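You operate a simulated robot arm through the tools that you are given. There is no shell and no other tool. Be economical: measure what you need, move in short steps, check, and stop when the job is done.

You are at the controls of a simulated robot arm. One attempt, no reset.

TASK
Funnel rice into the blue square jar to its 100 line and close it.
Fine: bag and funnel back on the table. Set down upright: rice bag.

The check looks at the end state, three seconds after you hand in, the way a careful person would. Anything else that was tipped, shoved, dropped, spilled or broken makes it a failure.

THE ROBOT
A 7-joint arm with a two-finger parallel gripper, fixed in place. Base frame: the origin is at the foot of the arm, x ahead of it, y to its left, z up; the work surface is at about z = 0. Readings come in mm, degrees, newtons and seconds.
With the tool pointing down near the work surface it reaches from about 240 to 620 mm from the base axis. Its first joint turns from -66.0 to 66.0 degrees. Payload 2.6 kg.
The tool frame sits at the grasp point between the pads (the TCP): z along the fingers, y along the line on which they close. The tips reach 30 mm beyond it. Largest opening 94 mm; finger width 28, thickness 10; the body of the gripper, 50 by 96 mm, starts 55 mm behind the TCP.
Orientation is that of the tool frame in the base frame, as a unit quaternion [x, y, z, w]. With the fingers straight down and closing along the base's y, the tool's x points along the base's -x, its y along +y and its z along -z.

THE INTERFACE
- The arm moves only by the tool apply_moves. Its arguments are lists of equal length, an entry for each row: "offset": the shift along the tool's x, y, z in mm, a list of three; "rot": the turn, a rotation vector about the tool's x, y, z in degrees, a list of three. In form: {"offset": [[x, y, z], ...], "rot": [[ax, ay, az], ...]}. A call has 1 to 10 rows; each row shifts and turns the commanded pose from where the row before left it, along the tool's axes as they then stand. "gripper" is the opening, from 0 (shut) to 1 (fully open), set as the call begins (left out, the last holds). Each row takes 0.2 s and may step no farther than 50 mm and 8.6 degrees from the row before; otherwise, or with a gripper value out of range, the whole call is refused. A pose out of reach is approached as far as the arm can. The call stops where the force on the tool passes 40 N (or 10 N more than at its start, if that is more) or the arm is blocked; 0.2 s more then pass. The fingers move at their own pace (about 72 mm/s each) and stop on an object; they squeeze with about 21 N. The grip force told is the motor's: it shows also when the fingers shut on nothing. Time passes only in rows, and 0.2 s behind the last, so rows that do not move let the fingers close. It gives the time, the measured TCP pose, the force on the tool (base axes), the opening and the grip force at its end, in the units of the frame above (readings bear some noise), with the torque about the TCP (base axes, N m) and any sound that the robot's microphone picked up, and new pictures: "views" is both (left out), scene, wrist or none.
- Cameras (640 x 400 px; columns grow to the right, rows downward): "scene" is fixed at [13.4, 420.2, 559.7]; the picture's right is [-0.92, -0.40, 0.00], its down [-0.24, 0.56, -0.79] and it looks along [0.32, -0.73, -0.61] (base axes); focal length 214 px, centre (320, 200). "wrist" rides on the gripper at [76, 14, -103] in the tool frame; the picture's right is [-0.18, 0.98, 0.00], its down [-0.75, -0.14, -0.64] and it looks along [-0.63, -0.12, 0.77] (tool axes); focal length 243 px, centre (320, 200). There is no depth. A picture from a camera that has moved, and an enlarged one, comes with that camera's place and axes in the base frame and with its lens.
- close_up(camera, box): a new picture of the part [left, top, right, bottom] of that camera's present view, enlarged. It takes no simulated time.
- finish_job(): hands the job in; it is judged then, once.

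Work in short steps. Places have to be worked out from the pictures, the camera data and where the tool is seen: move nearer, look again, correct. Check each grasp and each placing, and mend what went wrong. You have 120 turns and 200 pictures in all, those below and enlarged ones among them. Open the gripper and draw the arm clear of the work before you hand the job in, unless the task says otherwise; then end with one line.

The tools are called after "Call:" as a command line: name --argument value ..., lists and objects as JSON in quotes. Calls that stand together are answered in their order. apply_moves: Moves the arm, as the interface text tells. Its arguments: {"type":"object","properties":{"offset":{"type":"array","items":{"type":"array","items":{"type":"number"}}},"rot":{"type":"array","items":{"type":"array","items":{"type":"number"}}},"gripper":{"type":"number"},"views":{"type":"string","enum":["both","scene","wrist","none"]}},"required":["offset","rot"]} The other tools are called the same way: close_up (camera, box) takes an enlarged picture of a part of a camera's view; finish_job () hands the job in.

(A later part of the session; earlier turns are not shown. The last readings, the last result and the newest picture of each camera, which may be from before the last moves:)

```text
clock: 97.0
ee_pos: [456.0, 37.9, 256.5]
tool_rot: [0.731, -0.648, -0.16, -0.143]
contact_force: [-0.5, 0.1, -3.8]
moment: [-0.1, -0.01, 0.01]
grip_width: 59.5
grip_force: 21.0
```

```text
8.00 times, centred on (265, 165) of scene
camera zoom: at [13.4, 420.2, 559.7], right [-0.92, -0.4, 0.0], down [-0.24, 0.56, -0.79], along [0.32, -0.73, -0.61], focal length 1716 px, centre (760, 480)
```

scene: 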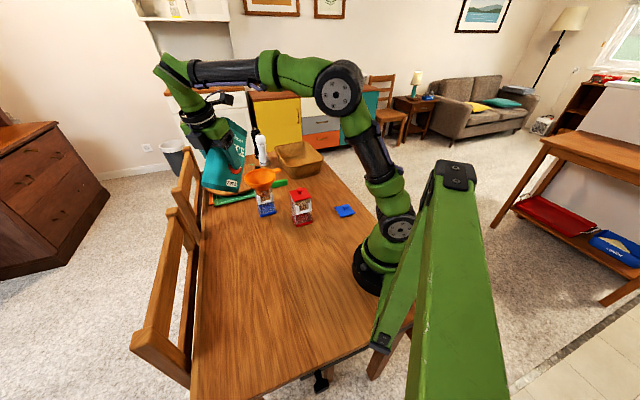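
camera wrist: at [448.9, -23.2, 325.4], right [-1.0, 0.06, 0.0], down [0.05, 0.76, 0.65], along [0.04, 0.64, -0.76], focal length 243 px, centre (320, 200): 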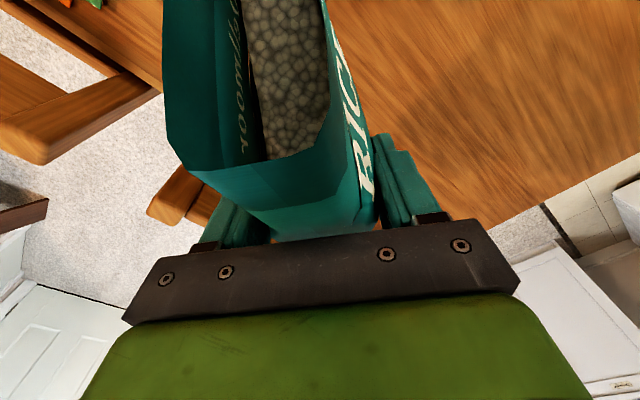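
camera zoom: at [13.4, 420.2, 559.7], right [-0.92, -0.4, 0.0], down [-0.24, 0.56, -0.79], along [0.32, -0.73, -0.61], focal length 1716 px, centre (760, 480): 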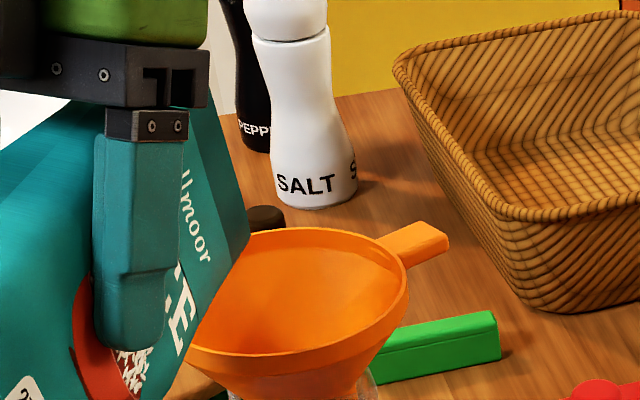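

Front edge now ≈27–28 mm, flow stopped, funnel clean. One more small step of 1.2°.

Call:
apply_moves --offset '[[0.2, 0, -2.5], [0, 0, 0], [0, 0, 0], [0, 0, 0], [0, 0, 0], [0, 0, 0], [0, 0, 0], [0, 0, 0]]' --rot '[[0, -1.2, 0], [0, 0, 0], [0, 0, 0], [0, 0, 0], [0, 0, 0], [0, 0, 0], [0, 0, 0], [0, 0, 0]]' --views "none"

Call:
close_up --camera "scene" --box '[256, 192, 288, 220]'

Call:
close_up --camera "scene" --box '[258, 196, 274, 216]'

```text
clock: 98.8
ee_pos: [456.5, 36.6, 257.6]
tool_rot: [0.73, -0.646, -0.168, -0.15]
contact_force: [0.6, -0.3, -4.0]
moment: [-0.11, -0.03, -0.02]
grip_width: 59.7
grip_force: 21.2
```

```text
14.29 times, centred on (272, 206) of scene
camera zoom: at [13.4, 420.2, 559.7], right [-0.92, -0.4, 0.0], down [-0.24, 0.56, -0.79], along [0.32, -0.73, -0.61], focal length 3064 px, centre (1006, 114)
```

zoom: 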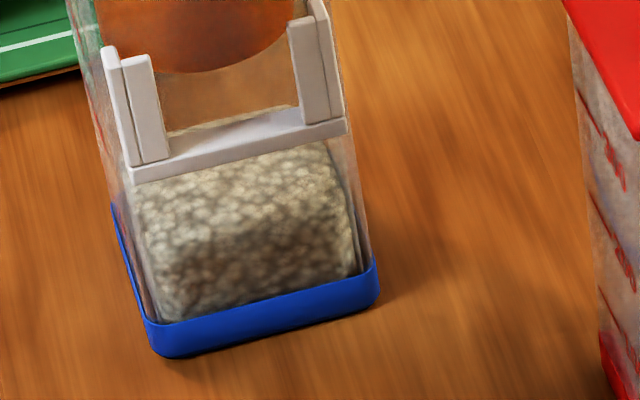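

```text
16.00 times, centred on (266, 206) of scene
camera zoom: at [13.4, 420.2, 559.7], right [-0.92, -0.4, 0.0], down [-0.24, 0.56, -0.79], along [0.32, -0.73, -0.61], focal length 3432 px, centre (1184, 104)
```

zoom: 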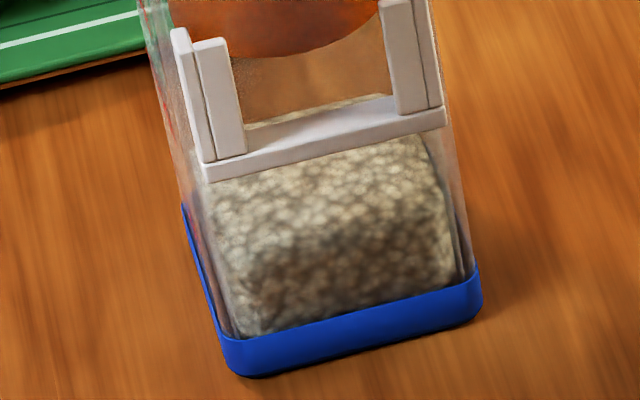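

Rice's back edge now peeks just over the bracket bar and the front edge is at the expected row: level ≈ the 100 line. Stop: untilt about the lip while rising.

Call:
apply_moves --offset '[[0, 0, 9], [0, 0, 8], [0, 0, 8], [0, 0, 8], [0, 0, 8], [0, 0, 8], [0, 0, 7], [0, 0, 7]]' --rot '[[0, 5, 0], [0, 5, 0], [0, 5, 0], [0, 5, 0], [0, 5, 0], [0, 5, 0], [0, 5, 0], [0, 5, 0]]' --views "none"

Call:
close_up --camera "scene" --box '[200, 120, 320, 230]'

Call:
close_up --camera "scene" --box '[258, 196, 274, 216]'

```text
clock: 100.6
ee_pos: [454.1, 46.5, 195.8]
tool_rot: [0.742, -0.659, 0.092, 0.08]
contact_force: [0.0, -0.9, -4.2]
moment: [-0.03, 0.0, 0.04]
grip_width: 59.9
grip_force: 20.9
```

```text
3.64 times, centred on (260, 175) of scene
camera zoom: at [13.4, 420.2, 559.7], right [-0.92, -0.4, 0.0], down [-0.24, 0.56, -0.79], along [0.32, -0.73, -0.61], focal length 780 px, centre (538, 291)
```

zoom: 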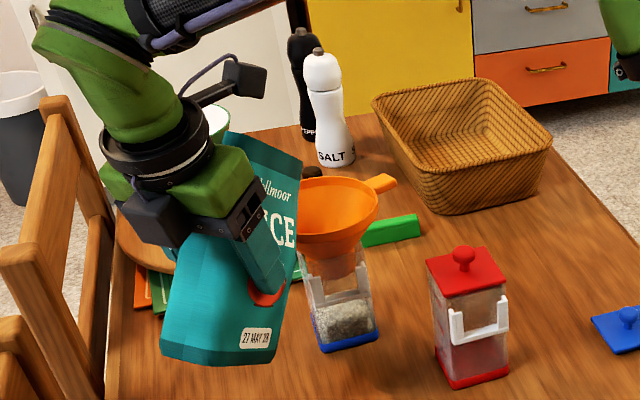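

```text
16.00 times, centred on (266, 206) of scene
camera zoom: at [13.4, 420.2, 559.7], right [-0.92, -0.4, 0.0], down [-0.24, 0.56, -0.79], along [0.32, -0.73, -0.61], focal length 3432 px, centre (1184, 104)
```

zoom: 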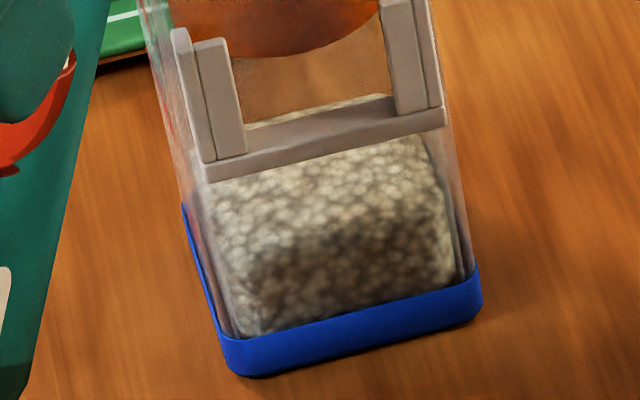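

Level is stable and nothing spilled. Raise clear and bring the bag upright.

Call:
apply_moves --offset '[[7.5, 0, -27.8], [7.5, 0, -27.8], [7.5, 0, -27.8], [7.5, 0, -27.8]]' --rot '[[0, 0, 0], [0, 0, 0], [0, 0, 0], [0, 0, 0]]' --views "none"

Call:
apply_moves --offset '[[0, 0, 0], [0, 0, 0], [0, 0, 0], [0, 0, 0], [0, 0, 0], [0, 0, 0], [0, 0, 0], [0, 0, 0]]' --rot '[[0, 5.2, 0], [0, 5.2, 0], [0, 5.2, 0], [0, 5.2, 0], [0, 5.2, 0], [0, 5.2, 0], [0, 5.2, 0], [0, 4.3, 0]]'

Call:
close_up --camera "scene" --box '[180, 90, 320, 220]'

```text
clock: 101.6
ee_pos: [454.1, 45.8, 313.4]
tool_rot: [0.743, -0.658, 0.092, 0.081]
contact_force: [-0.7, -0.4, -4.0]
moment: [-0.03, 0.05, 0.0]
grip_width: 59.6
grip_force: 21.4
```

```text
clock: 103.4
ee_pos: [454.7, 44.6, 312.1]
tool_rot: [0.664, -0.589, 0.345, 0.304]
contact_force: [-0.3, 0.6, -4.5]
moment: [0.13, 0.04, 0.01]
grip_width: 59.6
grip_force: 21.3
camera wrist: at [436.2, 82.2, 433.6], right [-0.99, -0.01, -0.15], down [0.03, 0.97, -0.25], along [0.15, -0.25, -0.96], focal length 243 px, centre (320, 200)
```

scene: 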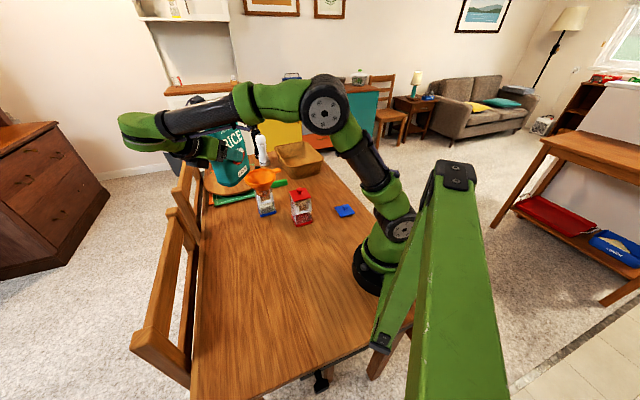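
wrist: 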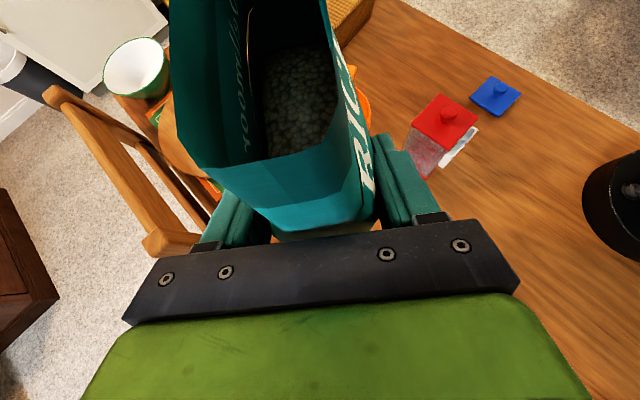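

```text
3.08 times, centred on (250, 155) of scene
camera zoom: at [13.4, 420.2, 559.7], right [-0.92, -0.4, 0.0], down [-0.24, 0.56, -0.79], along [0.32, -0.73, -0.61], focal length 660 px, centre (535, 338)
```

zoom: 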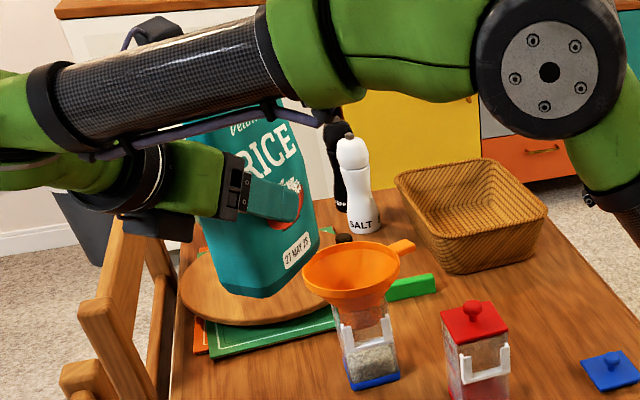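

Bag upright in the hand as before. Carry it to a free spot (TCP ≈(340,130)) and lower to just above the table.

Call:
apply_moves --offset '[[-14, 26, -20], [-14, 26, -20], [-14, 26, -20], [-14, 26, -20], [0, 0, 0]]' --rot '[[0, 0, 0], [0, 0, 0], [0, 0, 0], [0, 0, 0], [0, 0, 0]]' --views "none"

Call:
apply_moves --offset '[[-28, 0, 19.7], [-28, 0, 19.7], [-28, 0, 19.7], [-28, 0, 19.7], [-28, 0, 19.7], [-28, 0, 19.7], [-8, 0, 5.6], [0, 0, 0]]' --rot '[[0, 0, 0], [0, 0, 0], [0, 0, 0], [0, 0, 0], [0, 0, 0], [0, 0, 0], [0, 0, 0], [0, 0, 0]]'

```text
clock: 104.6
ee_pos: [339.5, 129.1, 314.5]
tool_rot: [0.664, -0.589, 0.345, 0.304]
contact_force: [0.1, 0.8, -4.1]
moment: [0.11, 0.04, 0.01]
grip_width: 59.5
grip_force: 21.4
```

```text
clock: 106.4
ee_pos: [341.6, 131.8, 97.0]
tool_rot: [0.664, -0.589, 0.345, 0.304]
contact_force: [-0.7, -0.8, -3.5]
moment: [0.09, 0.03, 0.01]
grip_width: 59.6
grip_force: 21.1
camera wrist: at [322.4, 167.9, 217.9], right [-0.99, -0.01, -0.15], down [0.03, 0.97, -0.24], along [0.15, -0.25, -0.96], focal length 243 px, centre (320, 200)
```

scene: 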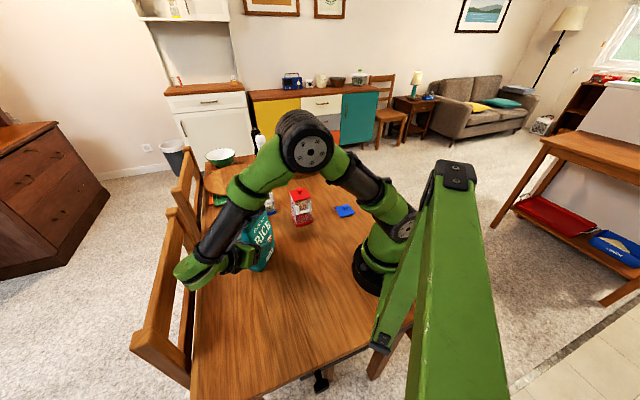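
wrist: 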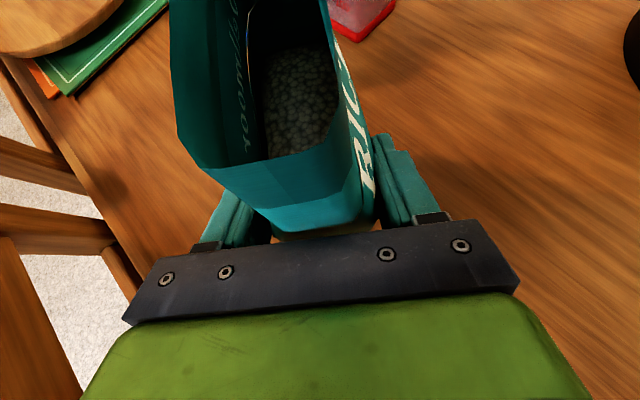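

Call:
apply_moves --offset '[[-3.7, 0, 2.6], [-3.7, 0, 2.6], [0, 0, 0]]' --rot '[[0, 0, 0], [0, 0, 0], [0, 0, 0]]' --views "none"

Call:
apply_moves --offset '[[-1.6, 0, 1.1], [0, 0, 0]]' --rot '[[0, 0, 0], [0, 0, 0]]' --views "none"

Call:
close_up --camera "scene" --box '[200, 190, 300, 290]'

```text
clock: 107.2
ee_pos: [341.3, 130.6, 87.6]
tool_rot: [0.665, -0.589, 0.345, 0.303]
contact_force: [0.2, -0.1, -4.0]
moment: [0.09, 0.02, -0.02]
grip_width: 59.3
grip_force: 20.6
```

```text
clock: 107.8
ee_pos: [340.7, 131.6, 87.1]
tool_rot: [0.663, -0.59, 0.345, 0.304]
contact_force: [-0.4, 0.5, 6.0]
moment: [0.21, 0.39, 0.0]
grip_width: 59.4
grip_force: 20.1
```

```text
4.00 times, centred on (250, 240) of scene
camera zoom: at [13.4, 420.2, 559.7], right [-0.92, -0.4, 0.0], down [-0.24, 0.56, -0.79], along [0.32, -0.73, -0.61], focal length 858 px, centre (600, 40)
```

zoom: 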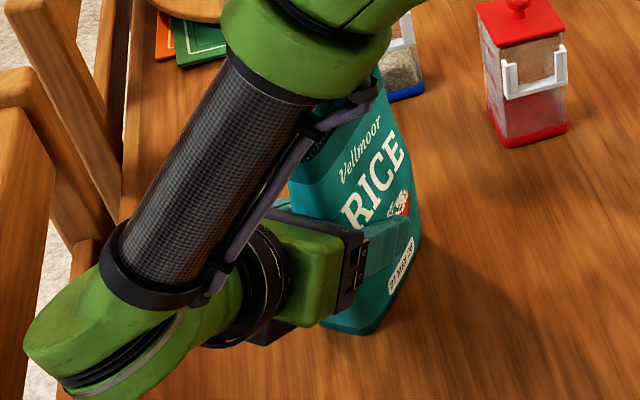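

The bag touches the table (force turned to +6 N). Open and withdraw along the finger axis.

Call:
apply_moves --offset '[[0, 0, 0], [0, 0, 0], [0, 0, 0]]' --rot '[[0, 0, 0], [0, 0, 0], [0, 0, 0]]' --gripper 1 --views "wrist"

Call:
apply_moves --offset '[[0, 0, -10], [0, 0, -25], [0, 0, -35], [0, 0, -40], [0, 0, 0]]' --rot '[[0, 0, 0], [0, 0, 0], [0, 0, 0], [0, 0, 0], [0, 0, 0]]'

Call:
close_up --camera "wrist" --box '[160, 0, 360, 150]'

```text
clock: 108.6
ee_pos: [341.0, 131.3, 86.1]
tool_rot: [0.664, -0.59, 0.345, 0.304]
contact_force: [-0.2, -0.4, 0.3]
moment: [0.0, 0.03, -0.01]
grip_width: 94.1
grip_force: 0.0
camera wrist: at [321.9, 167.0, 207.2], right [-0.99, -0.01, -0.15], down [0.03, 0.97, -0.24], along [0.15, -0.25, -0.96], focal length 243 px, centre (320, 200)
```

wrist: 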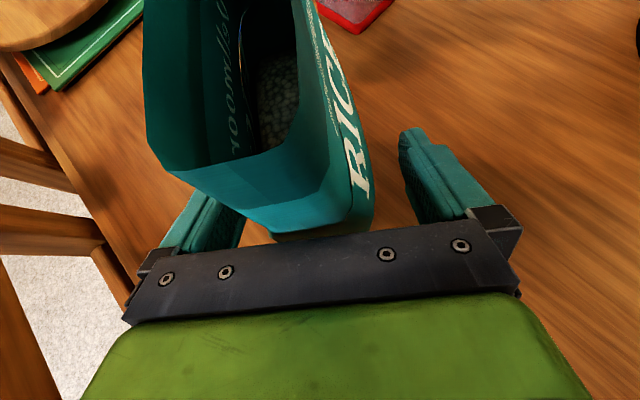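

```text
clock: 109.8
ee_pos: [329.8, 221.3, 149.9]
tool_rot: [0.665, -0.59, 0.344, 0.303]
contact_force: [0.1, -0.4, -0.2]
moment: [0.02, 0.03, 0.01]
grip_width: 94.0
grip_force: 0.0
camera wrist: at [311.2, 257.4, 270.7], right [-0.99, -0.01, -0.15], down [0.03, 0.97, -0.24], along [0.15, -0.25, -0.96], focal length 243 px, centre (320, 200)
```

scene: 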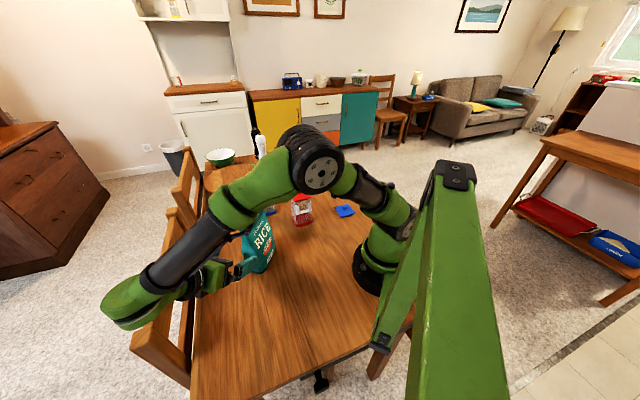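
wrist: 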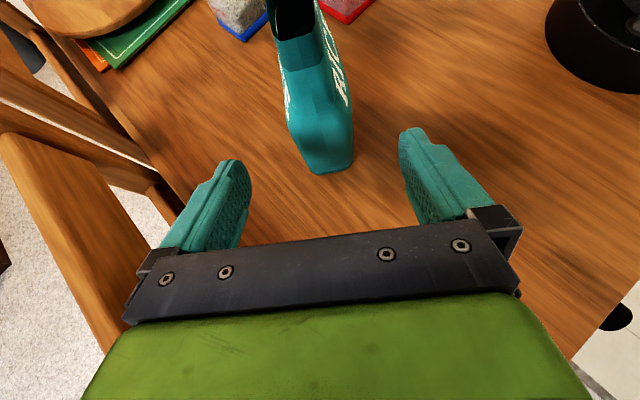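

```text
2.67 times, centred on (260, 75) of wrist
camera zoom: at [311.2, 257.4, 270.7], right [-0.99, -0.01, -0.15], down [0.03, 0.97, -0.24], along [0.15, -0.25, -0.96], focal length 647 px, centre (480, 533)
```

zoom: 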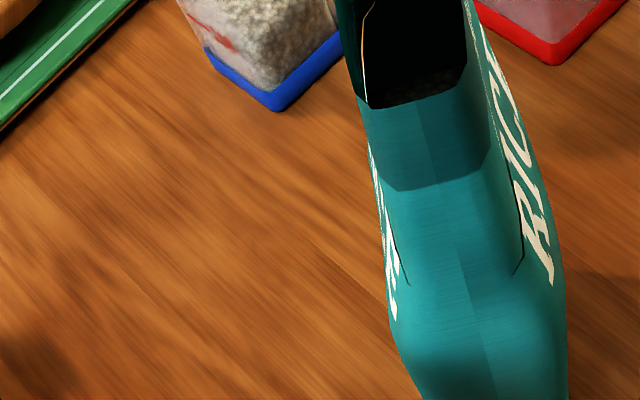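

Bag stands upright on the table. I raise and pitch the hand to see the jar's marked face with the wrist camera.

Call:
apply_moves --offset '[[37, 0, -26], [37, 0, -26], [0, 0, 0], [0, 0, 0], [0, 0, 0], [0, 0, 0]]' --rot '[[0, 0, 0], [0, 0, 0], [0, 7, 0], [0, 7, 0], [0, 7, 0], [0, 0, 0]]' --views "wrist"

Call:
close_up --camera "wrist" --box '[200, 60, 340, 160]'

```text
clock: 111.2
ee_pos: [330.3, 219.9, 240.3]
tool_rot: [0.59, -0.524, 0.46, 0.407]
contact_force: [0.3, 0.0, 0.0]
moment: [0.01, 0.01, 0.01]
grip_width: 93.8
grip_force: 0.0
camera wrist: at [305.9, 296.8, 338.8], right [-0.98, -0.07, -0.18], down [0.04, 0.82, -0.57], along [0.19, -0.57, -0.8], focal length 243 px, centre (320, 200)
```

wrist: 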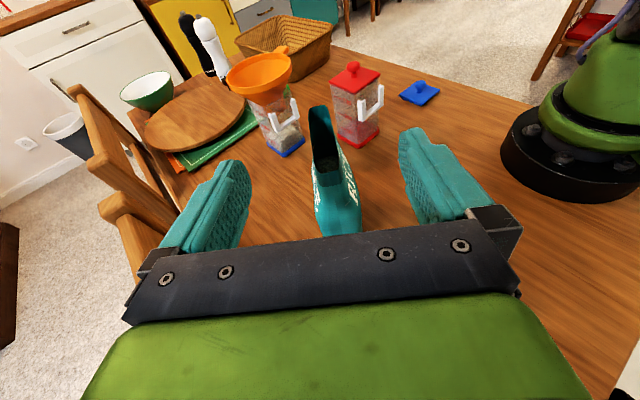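

```text
4.00 times, centred on (270, 110) of wrist
camera zoom: at [305.9, 296.8, 338.8], right [-0.98, -0.07, -0.18], down [0.04, 0.82, -0.57], along [0.19, -0.57, -0.8], focal length 970 px, centre (520, 560)
```

zoom: 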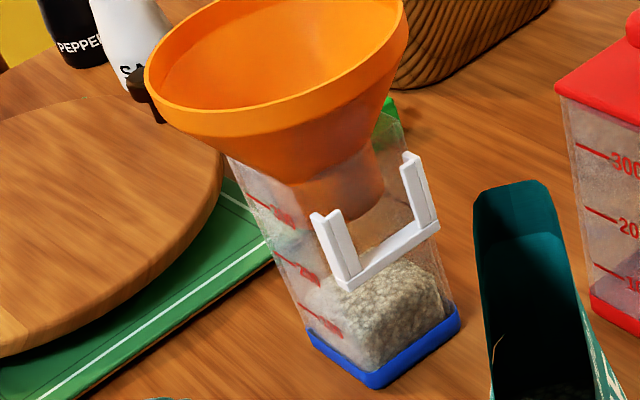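

Call:
close_up --camera "wrist" --box '[255, 110, 310, 160]'

```text
8.00 times, centred on (282, 135) of wrist
camera zoom: at [305.9, 296.8, 338.8], right [-0.98, -0.07, -0.18], down [0.04, 0.82, -0.57], along [0.19, -0.57, -0.8], focal length 1941 px, centre (620, 720)
```

zoom: 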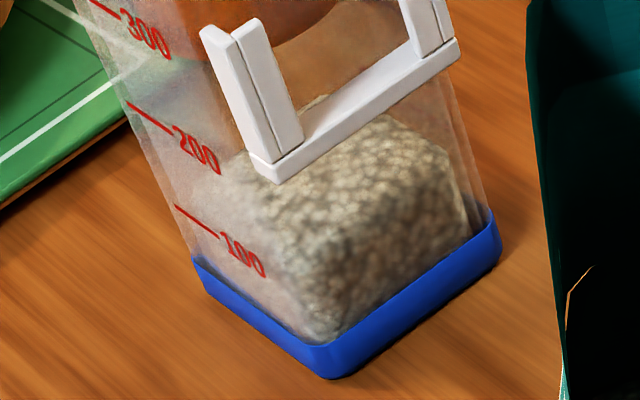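

Call:
close_up --camera "wrist" --box '[264, 120, 304, 158]'

Call:
close_up --camera "scene" --box '[256, 192, 288, 220]'

```text
10.53 times, centred on (284, 139) of wrist
camera zoom: at [305.9, 296.8, 338.8], right [-0.98, -0.07, -0.18], down [0.04, 0.82, -0.57], along [0.19, -0.57, -0.8], focal length 2554 px, centre (699, 842)
```

zoom: 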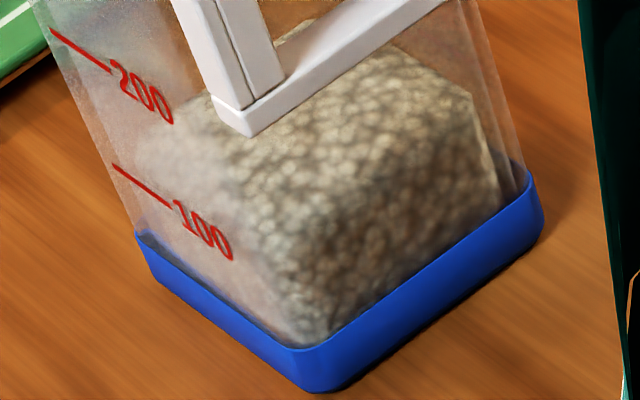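

```text
14.29 times, centred on (272, 206) of scene
camera zoom: at [13.4, 420.2, 559.7], right [-0.92, -0.4, 0.0], down [-0.24, 0.56, -0.79], along [0.32, -0.73, -0.61], focal length 3064 px, centre (1006, 114)
```

zoom: 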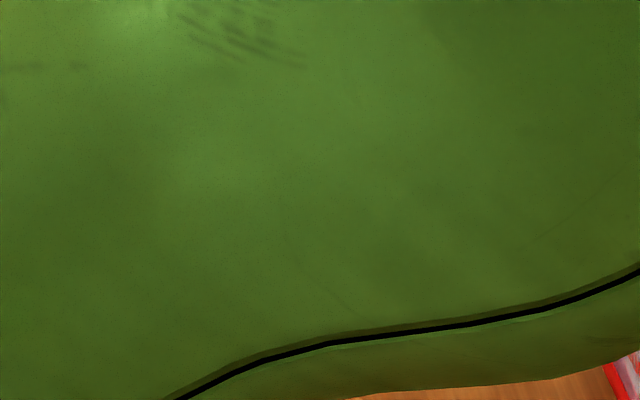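

The level is close to the 100 line (B-side edge ≈33 mm); I'll verify better with the funnel off. Next, the funnel: bring the hand vertical, at height.

Call:
apply_moves --offset '[[45, 0, -10], [0, 0, 0], [0, 0, 0], [0, 0, 0], [0, 0, 0], [0, 0, 0], [0, 0, 0], [0, 0, 0], [0, 0, 0], [0, 0, 0]]' --rot '[[0, 0, 0], [0, -8.45, 0], [0, -8.45, 0], [0, -8.45, 0], [0, -8.45, 0], [0, -8.45, 0], [0, -8.45, 0], [0, -8.45, 0], [0, -8.45, 0], [0, -8.45, 0]]' --views "none"

```text
clock: 113.4
ee_pos: [330.3, 218.0, 284.9]
tool_rot: [0.748, -0.663, -0.001, -0.003]
contact_force: [0.5, 0.0, 0.3]
moment: [-0.02, -0.02, 0.0]
grip_width: 94.0
grip_force: 0.0
```

Call:
apply_moves --offset '[[44.1, -8.3, 0], [44.1, -8.3, 0], [44.1, -8.3, 0], [44.1, -8.3, 0], [44.1, -8.3, 0], [44.1, -8.3, 0], [44.1, -8.3, 0], [44.1, -8.3, 0], [44.1, -8.3, 0]]' --rot '[[0, 0, 0], [0, 0, 0], [0, 0, 0], [0, 0, 0], [0, 0, 0], [0, 0, 0], [0, 0, 0], [0, 0, 0], [0, 0, 0]]' --views "none"

Call:
apply_moves --offset '[[0, 0, 0], [0, 0, 0], [0, 0, 0], [0, 0, 0]]' --rot '[[0, 0, 6.4], [0, 0, 6.4], [0, 0, 6.4], [0, 0, 0]]' --gripper 0.6 --views "wrist"

Call:
close_up --camera "wrist" --box '[260, 70, 400, 230]'

Call:
close_up --camera "scene" --box '[256, 192, 288, 220]'

```text
clock: 115.4
ee_pos: [451.9, -166.2, 283.2]
tool_rot: [0.749, -0.663, 0.0, -0.004]
contact_force: [-0.9, 0.5, 0.0]
moment: [-0.02, 0.0, 0.0]
grip_width: 94.1
grip_force: 0.1
```

```text
clock: 116.4
ee_pos: [452.2, -167.0, 285.0]
tool_rot: [-0.626, 0.779, 0.002, 0.003]
contact_force: [-0.2, 0.3, 0.5]
moment: [0.03, 0.01, 0.01]
grip_width: 56.2
grip_force: 0.1
camera wrist: at [421.3, -239.5, 385.9], right [-0.92, 0.39, 0.0], down [0.3, 0.7, 0.65], along [0.25, 0.6, -0.76], focal length 243 px, centre (320, 200)
```

wrist: 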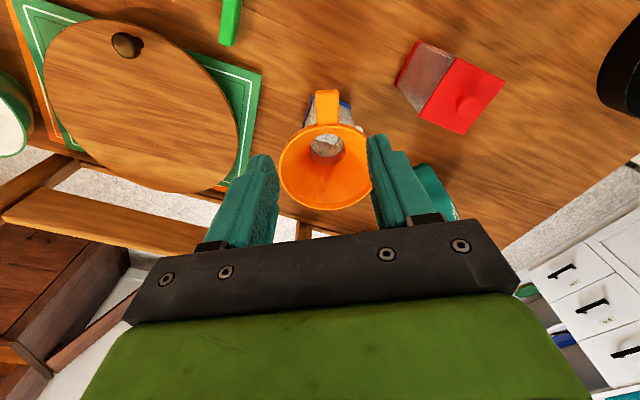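

```text
2.50 times, centred on (330, 150) of wrist
camera zoom: at [421.3, -239.5, 385.9], right [-0.92, 0.39, 0.0], down [0.3, 0.7, 0.65], along [0.25, 0.6, -0.76], focal length 606 px, centre (295, 325)
```

zoom: 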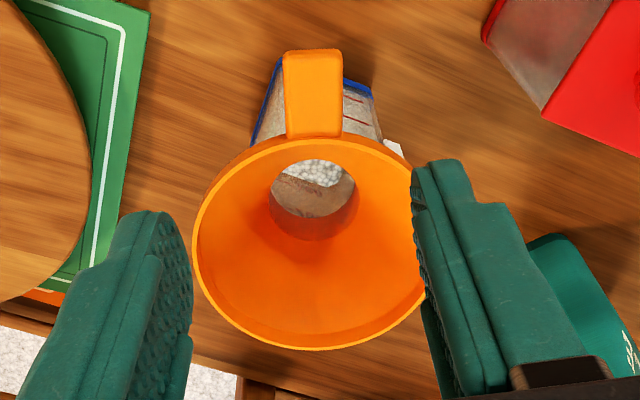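

```text
14.29 times, centred on (272, 206) of scene
camera zoom: at [13.4, 420.2, 559.7], right [-0.92, -0.4, 0.0], down [-0.24, 0.56, -0.79], along [0.32, -0.73, -0.61], focal length 3064 px, centre (1006, 114)
```

zoom: 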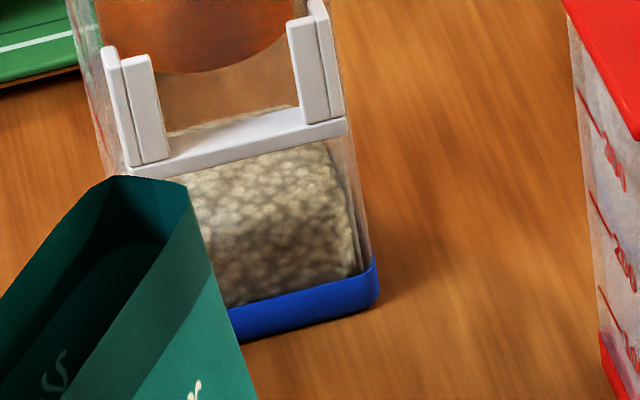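

The handle has turned ~10° and sits near (446,−163). I re-align and descend part-way to check.

Call:
apply_moves --offset '[[-3, 7.3, 20], [0, 0, 30], [0, 0, 20], [0, 0, 0]]' --rot '[[0, 0, 0], [0, 0, 5], [0, 0, 4.8], [0, 0, 0]]' --views "wrist"

Call:
close_up --camera "wrist" --box '[220, 80, 420, 240]'

```text
clock: 117.4
ee_pos: [445.1, -163.5, 213.3]
tool_rot: [-0.559, 0.829, 0.002, 0.003]
contact_force: [0.2, -1.2, -0.2]
moment: [-0.02, 0.01, 0.01]
grip_width: 56.3
grip_force: 0.0
camera wrist: at [402.7, -229.9, 315.4], right [-0.84, 0.54, 0.0], down [0.41, 0.64, 0.65], along [0.35, 0.54, -0.76], focal length 243 px, centre (320, 200)
```

wrist: 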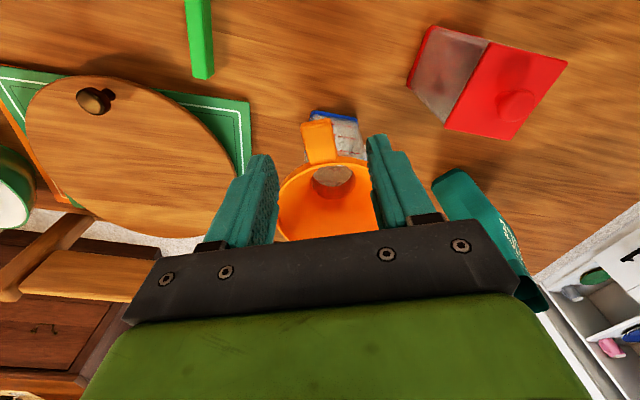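

```text
2.50 times, centred on (320, 160) of wrist
camera zoom: at [402.7, -229.9, 315.4], right [-0.84, 0.54, 0.0], down [0.41, 0.64, 0.65], along [0.35, 0.54, -0.76], focal length 606 px, centre (320, 300)
```

zoom: 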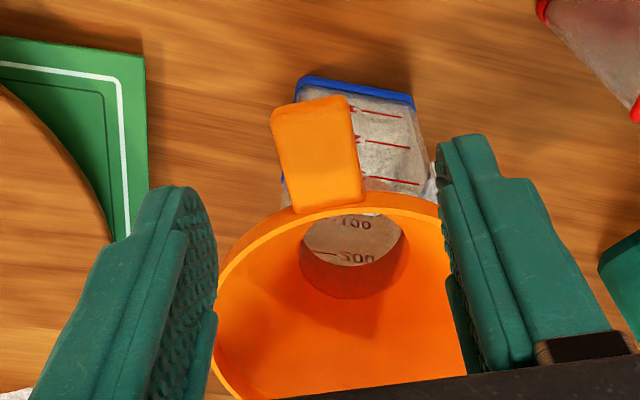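

Call:
close_up --camera "wrist" --box '[308, 158, 358, 198]'

Call:
close_up --camera "wrist" --box '[300, 105, 370, 165]'

```text
10.00 times, centred on (333, 178) of wrist
camera zoom: at [402.7, -229.9, 315.4], right [-0.84, 0.54, 0.0], down [0.41, 0.64, 0.65], along [0.35, 0.54, -0.76], focal length 2426 px, centre (190, 420)
```

zoom: 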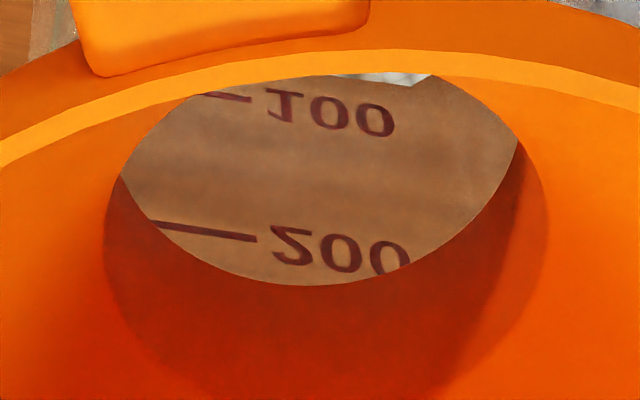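

```text
6.67 times, centred on (335, 135) of wrist
camera zoom: at [402.7, -229.9, 315.4], right [-0.84, 0.54, 0.0], down [0.41, 0.64, 0.65], along [0.35, 0.54, -0.76], focal length 1618 px, centre (220, 633)
```

zoom: 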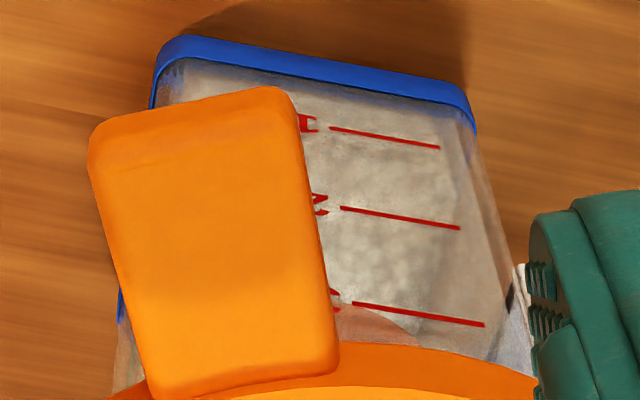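

Through the funnel hole I can see the inner far wall: rice boundary close to (slightly under) the 100 mark; other views say slightly over. I'll judge it properly with the funnel off. Descend on the handle and grip.

Call:
apply_moves --offset '[[0, 0, 20], [0, 0, 20], [0, 0, 13], [0, 0, 0]]' --rot '[[0, 0, 0], [0, 0, 0], [0, 0, 0], [0, 0, 0]]' --views "none"

Call:
close_up --camera "wrist" --box '[220, 80, 420, 240]'

Call:
close_up --camera "scene" --box '[245, 145, 305, 195]'

```text
clock: 118.4
ee_pos: [444.6, -161.4, 162.0]
tool_rot: [-0.558, 0.83, 0.002, 0.003]
contact_force: [0.5, 0.8, -0.5]
moment: [0.02, -0.01, -0.01]
grip_width: 56.3
grip_force: 0.1
```

```text
2.50 times, centred on (320, 160) of wrist
camera zoom: at [403.1, -229.1, 263.8], right [-0.84, 0.54, 0.0], down [0.41, 0.64, 0.65], along [0.35, 0.54, -0.76], focal length 606 px, centre (320, 300)
```

zoom: 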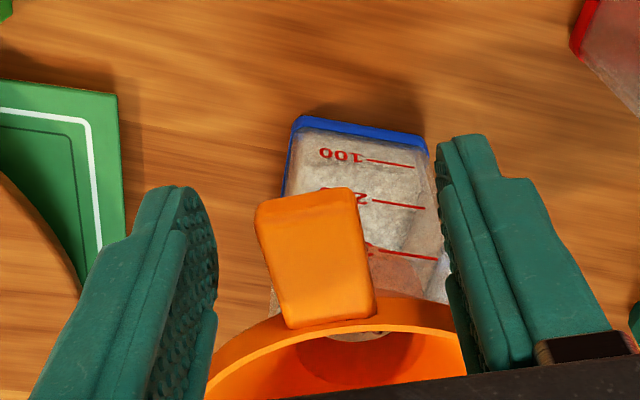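

```text
8.00 times, centred on (275, 170) of scene
camera zoom: at [13.4, 420.2, 559.7], right [-0.92, -0.4, 0.0], down [-0.24, 0.56, -0.79], along [0.32, -0.73, -0.61], focal length 1716 px, centre (680, 440)
```

zoom: 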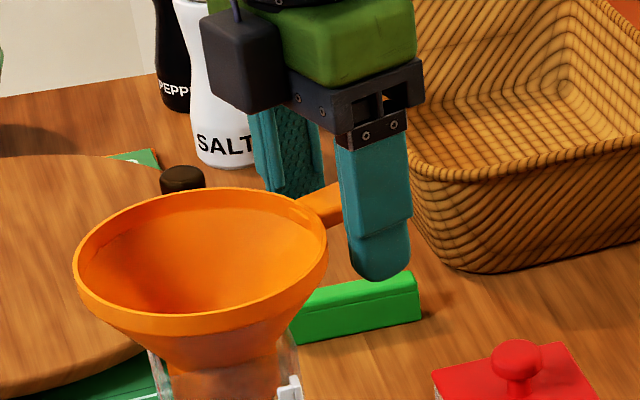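

Call:
apply_moves --offset '[[0, -3.5, 2], [0, 0, 0]]' --rot '[[0, 0, 0], [0, 0, 0]]' --views "none"

Call:
apply_moves --offset '[[0, 0, 0], [0, 0, 0], [0, 0, 0], [0, 0, 0]]' --rot '[[0, 0, 0], [0, 0, 0], [0, 0, 0], [0, 0, 0]]' --gripper 0 --views "none"

Call:
close_up --camera "wrist" --box '[300, 115, 365, 190]'

```text
clock: 119.0
ee_pos: [448.1, -163.3, 159.0]
tool_rot: [-0.558, 0.83, 0.002, 0.001]
contact_force: [-0.6, -0.6, 0.5]
moment: [-0.02, 0.0, 0.03]
grip_width: 56.4
grip_force: 0.1
```

```text
clock: 120.0
ee_pos: [447.6, -162.6, 159.4]
tool_rot: [-0.559, 0.829, 0.002, 0.002]
contact_force: [-1.3, -0.1, 1.4]
moment: [0.12, -0.06, 0.07]
grip_width: 25.7
grip_force: 21.0
```

```text
5.33 times, centred on (332, 152) of wrist
camera zoom: at [406.5, -230.8, 262.0], right [-0.84, 0.54, 0.0], down [0.41, 0.64, 0.65], along [0.35, 0.54, -0.76], focal length 1294 px, centre (253, 453)
```

zoom: 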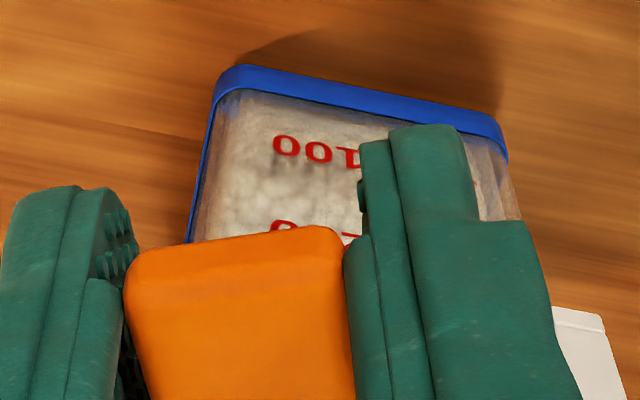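

Gripped at 25.7 mm. On this near face the rice's top edge appears right at the "100" marking. Lift the funnel straight up.

Call:
apply_moves --offset '[[0, 0, -4], [0, 0, -8], [0, 0, -15], [0, 0, -25], [0, 0, -35], [0, 0, 0]]' --rot '[[0, 0, 0], [0, 0, 0], [0, 0, 0], [0, 0, 0], [0, 0, 0], [0, 0, 0]]' --views "none"

Call:
close_up --camera "scene" --box '[225, 130, 315, 225]'

```text
clock: 121.4
ee_pos: [446.3, -163.8, 246.1]
tool_rot: [-0.559, 0.829, 0.002, 0.002]
contact_force: [0.7, 0.0, 0.3]
moment: [-0.03, -0.01, -0.01]
grip_width: 25.7
grip_force: 21.2
```

```text
4.21 times, centred on (270, 178) of scene
camera zoom: at [13.4, 420.2, 559.7], right [-0.92, -0.4, 0.0], down [-0.24, 0.56, -0.79], along [0.32, -0.73, -0.61], focal length 903 px, centre (530, 295)
```

zoom: 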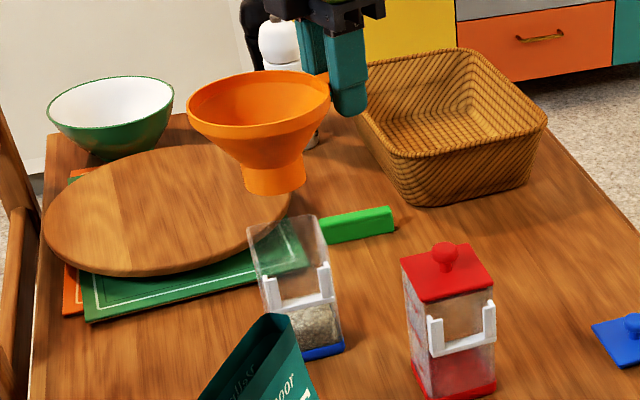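

Funnel is off cleanly and the jar has not moved. Carry it to the free table area (centre ≈(465,75)).

Call:
apply_moves --offset '[[-30.6, 14.4, 0], [-30.6, 14.4, 0], [-30.6, 14.4, 0], [-30.6, 14.4, 0], [-30.6, 14.4, 0], [0, 0, 40], [0, 0, 45], [0, 0, 45], [0, 0, 25], [0, 0, 0]]' --rot '[[0, 0, 0], [0, 0, 0], [0, 0, 0], [0, 0, 0], [0, 0, 0], [0, 0, 0], [0, 0, 0], [0, 0, 0], [0, 0, 0], [0, 0, 0]]' --views "none"

Call:
close_up --camera "scene" --box '[195, 170, 305, 260]'

```text
clock: 123.6
ee_pos: [440.6, 7.5, 92.9]
tool_rot: [-0.558, 0.83, 0.002, 0.003]
contact_force: [0.5, -0.4, -0.7]
moment: [-0.03, 0.0, 0.0]
grip_width: 25.9
grip_force: 21.3
```

```text
4.44 times, centred on (250, 215) of scene
camera zoom: at [13.4, 420.2, 559.7], right [-0.92, -0.4, 0.0], down [-0.24, 0.56, -0.79], along [0.32, -0.73, -0.61], focal length 953 px, centre (631, 133)
```

zoom: 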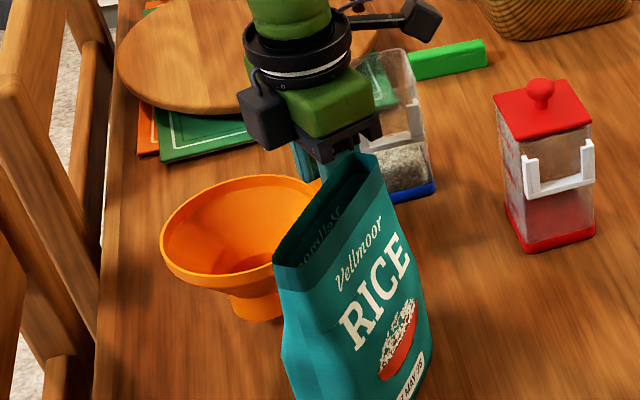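

Clear of the bag. Lower the last ~20 mm with force checks.

Call:
apply_moves --offset '[[0, 0, 8], [0, 0, 7], [0, 0, 0]]' --rot '[[0, 0, 0], [0, 0, 0], [0, 0, 0]]' --views "none"

Call:
apply_moves --offset '[[0, 0, 3], [0, 0, 0]]' --rot '[[0, 0, 0], [0, 0, 0]]' --views "none"

Call:
apply_moves --offset '[[0, 0, 2.5], [0, 0, 0]]' --rot '[[0, 0, 0], [0, 0, 0]]' --views "none"

```text
clock: 124.4
ee_pos: [439.8, 6.6, 77.0]
tool_rot: [-0.558, 0.83, 0.001, 0.003]
contact_force: [-0.1, -0.3, -0.9]
moment: [-0.05, -0.01, -0.02]
grip_width: 25.8
grip_force: 21.5
```

```text
clock: 125.0
ee_pos: [440.1, 7.2, 74.8]
tool_rot: [-0.559, 0.829, 0.001, 0.003]
contact_force: [0.3, 0.7, -0.3]
moment: [-0.01, -0.03, 0.01]
grip_width: 25.5
grip_force: 21.2
```

```text
clock: 125.6
ee_pos: [440.9, 6.3, 72.3]
tool_rot: [-0.559, 0.829, 0.001, 0.004]
contact_force: [-3.6, -1.3, 10.9]
moment: [0.47, -0.2, 0.14]
grip_width: 25.8
grip_force: 21.1
```

The funnel touches the table. Open and rise, then inspect everything.

Call:
apply_moves --offset '[[0, 0, 0], [0, 0, 0], [0, 0, 0], [0, 0, -30], [0, 0, -45], [0, 0, -50], [0, 0, -50], [0, 0, 0]]' --rot '[[0, 0, 0], [0, 0, 0], [0, 0, 0], [0, 0, 0], [0, 0, 0], [0, 0, 0], [0, 0, 0], [0, 0, 0]]' --gripper 0.5 --views "both"

Call:
close_up --camera "scene" --box '[195, 160, 305, 250]'

```text
clock: 127.4
ee_pos: [442.2, 6.1, 245.9]
tool_rot: [-0.558, 0.83, 0.002, 0.003]
contact_force: [0.1, 0.6, -0.7]
moment: [0.01, -0.01, -0.01]
grip_width: 47.0
grip_force: 0.1
camera wrist: at [399.0, -61.5, 347.4], right [-0.84, 0.54, 0.0], down [0.41, 0.64, 0.65], along [0.35, 0.54, -0.76], focal length 243 px, centre (320, 200)
```

scene: 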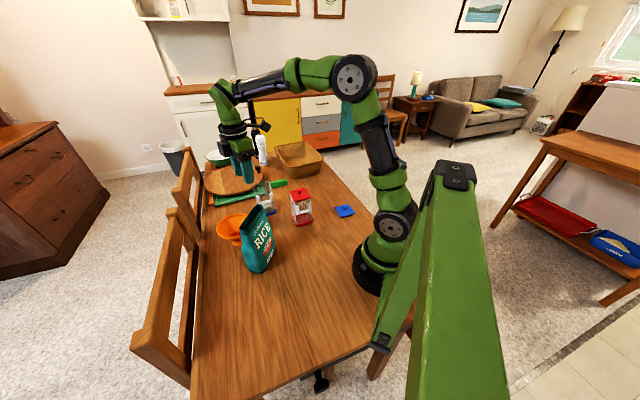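
wrist: 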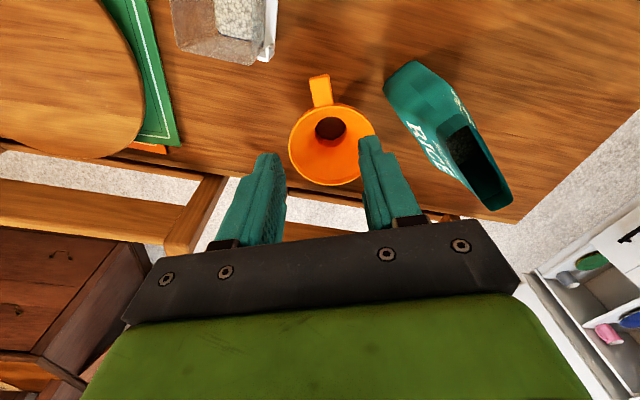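

```text
4.44 times, centred on (250, 205) of scene
camera zoom: at [13.4, 420.2, 559.7], right [-0.92, -0.4, 0.0], down [-0.24, 0.56, -0.79], along [0.32, -0.73, -0.61], focal length 953 px, centre (631, 178)
```

zoom: 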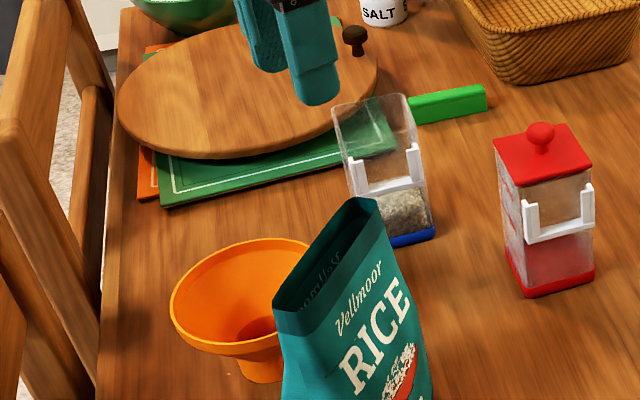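

Bag and funnel stand fine. Now view into the jar from above to verify the level.

Call:
apply_moves --offset '[[38.5, -14.1, 0], [38.5, -14.1, 0], [38.5, -14.1, 0], [0, 0, 0]]' --rot '[[0, 0, 0], [0, 0, 0], [0, 0, 0], [0, 0, 0]]' --gripper 1 --views "wrist"

Call:
close_up --camera "wrist" --box '[260, 80, 400, 200]'

```text
clock: 128.4
ee_pos: [433.3, -117.9, 244.0]
tool_rot: [-0.558, 0.83, 0.0, 0.002]
contact_force: [0.4, -0.6, -0.5]
moment: [0.01, 0.0, 0.04]
grip_width: 93.8
grip_force: 0.0
camera wrist: at [391.8, -183.8, 346.3], right [-0.84, 0.54, 0.0], down [0.41, 0.64, 0.65], along [0.35, 0.54, -0.76], focal length 243 px, centre (320, 200)
```

wrist: 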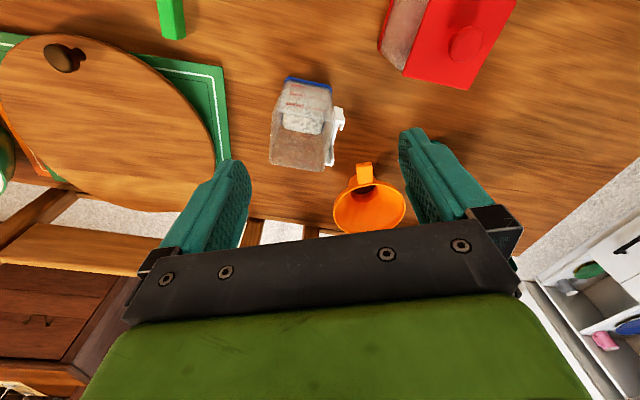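

```text
3.33 times, centred on (330, 140) of wrist
camera zoom: at [391.8, -183.8, 346.3], right [-0.84, 0.54, 0.0], down [0.41, 0.64, 0.65], along [0.35, 0.54, -0.76], focal length 809 px, centre (287, 400)
```

zoom: 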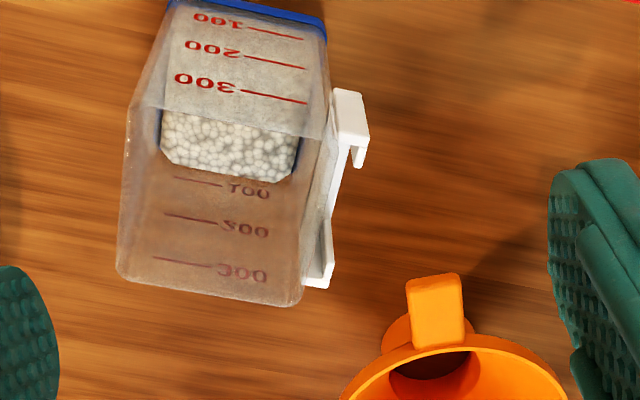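

Call:
close_up --camera "wrist" --box '[270, 75, 340, 145]'

```text
5.71 times, centred on (305, 110) of wrist
camera zoom: at [391.8, -183.8, 346.3], right [-0.84, 0.54, 0.0], down [0.41, 0.64, 0.65], along [0.35, 0.54, -0.76], focal length 1386 px, centre (406, 714)
```

zoom: 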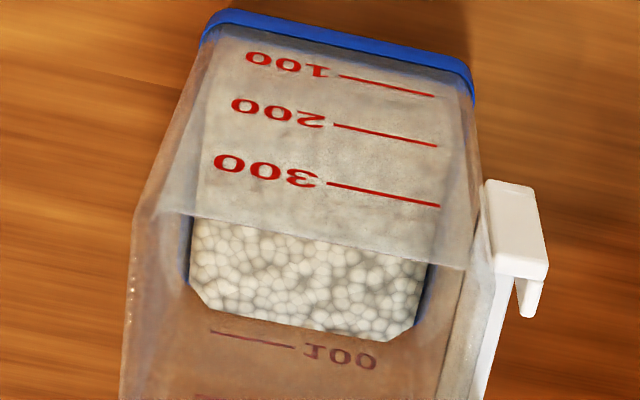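

Clear view now: the rice edge sits at about the 100 line once the wall gap parallax is accounted for. Level accepted. Next the blue lid at ≈(187,−227): fly there with the tool turned to close along y.

Call:
apply_moves --offset '[[32.2, 31.2, 0], [32.2, 31.2, 0], [32.2, 31.2, 0], [32.2, 31.2, 0], [32.2, 31.2, 0], [32.2, 31.2, 0]]' --rot '[[0, 0, 0], [0, 0, 0], [0, 0, 0], [0, 0, 0], [0, 0, 0], [0, 0, 0]]' --views "none"

Call:
apply_moves --offset '[[0, 0, 0], [0, 0, 0], [0, 0, 0], [0, 0, 0], [0, 0, 0], [0, 0, 0], [0, 0, 0], [0, 0, 0], [0, 0, 0]]' --rot '[[0, 0, 8.5], [0, 0, 8.5], [0, 0, 8.5], [0, 0, 8.5], [0, 0, 8.5], [0, 0, 8.5], [0, 0, 8.5], [0, 0, 8.5], [0, 0, 0]]' --views "both"

Call:
close_up --camera "wrist" --box '[240, 40, 400, 200]'

```text
clock: 129.8
ee_pos: [190.6, -226.2, 247.2]
tool_rot: [-0.559, 0.829, 0.002, 0.003]
contact_force: [-0.5, -0.3, 0.0]
moment: [-0.01, -0.02, -0.02]
grip_width: 94.0
grip_force: 0.0
```

```text
clock: 131.8
ee_pos: [189.8, -226.2, 246.1]
tool_rot: [0.002, 1.0, 0.003, 0.001]
contact_force: [-0.5, 0.1, -0.6]
moment: [0.0, 0.01, -0.02]
grip_width: 93.9
grip_force: 0.1
camera wrist: at [112.7, -213.9, 347.7], right [0.19, 0.98, 0.01], down [0.75, -0.15, 0.64], along [0.63, -0.12, -0.77], focal length 243 px, centre (320, 200)
```

scene: 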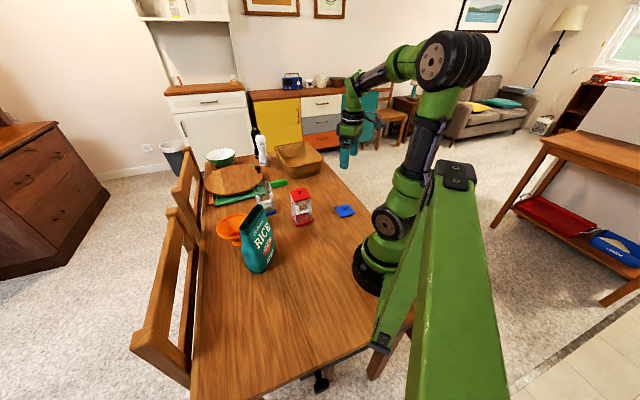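
wrist: 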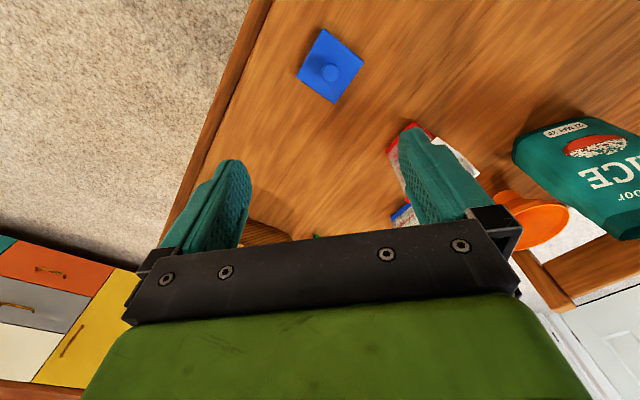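

```text
2.50 times, centred on (320, 120) of wrist
camera zoom: at [112.7, -213.9, 347.7], right [0.19, 0.98, 0.01], down [0.75, -0.15, 0.64], along [0.63, -0.12, -0.77], focal length 606 px, centre (320, 400)
```

zoom: 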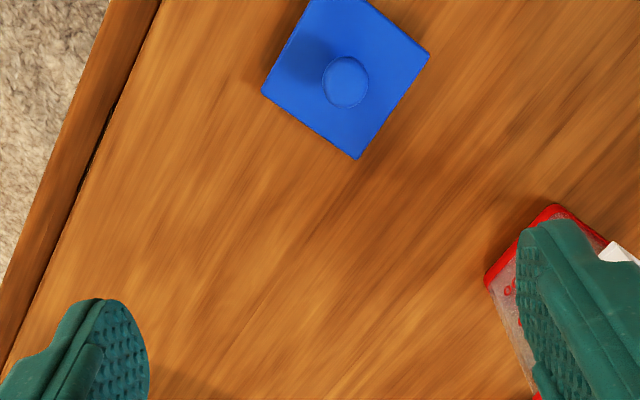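

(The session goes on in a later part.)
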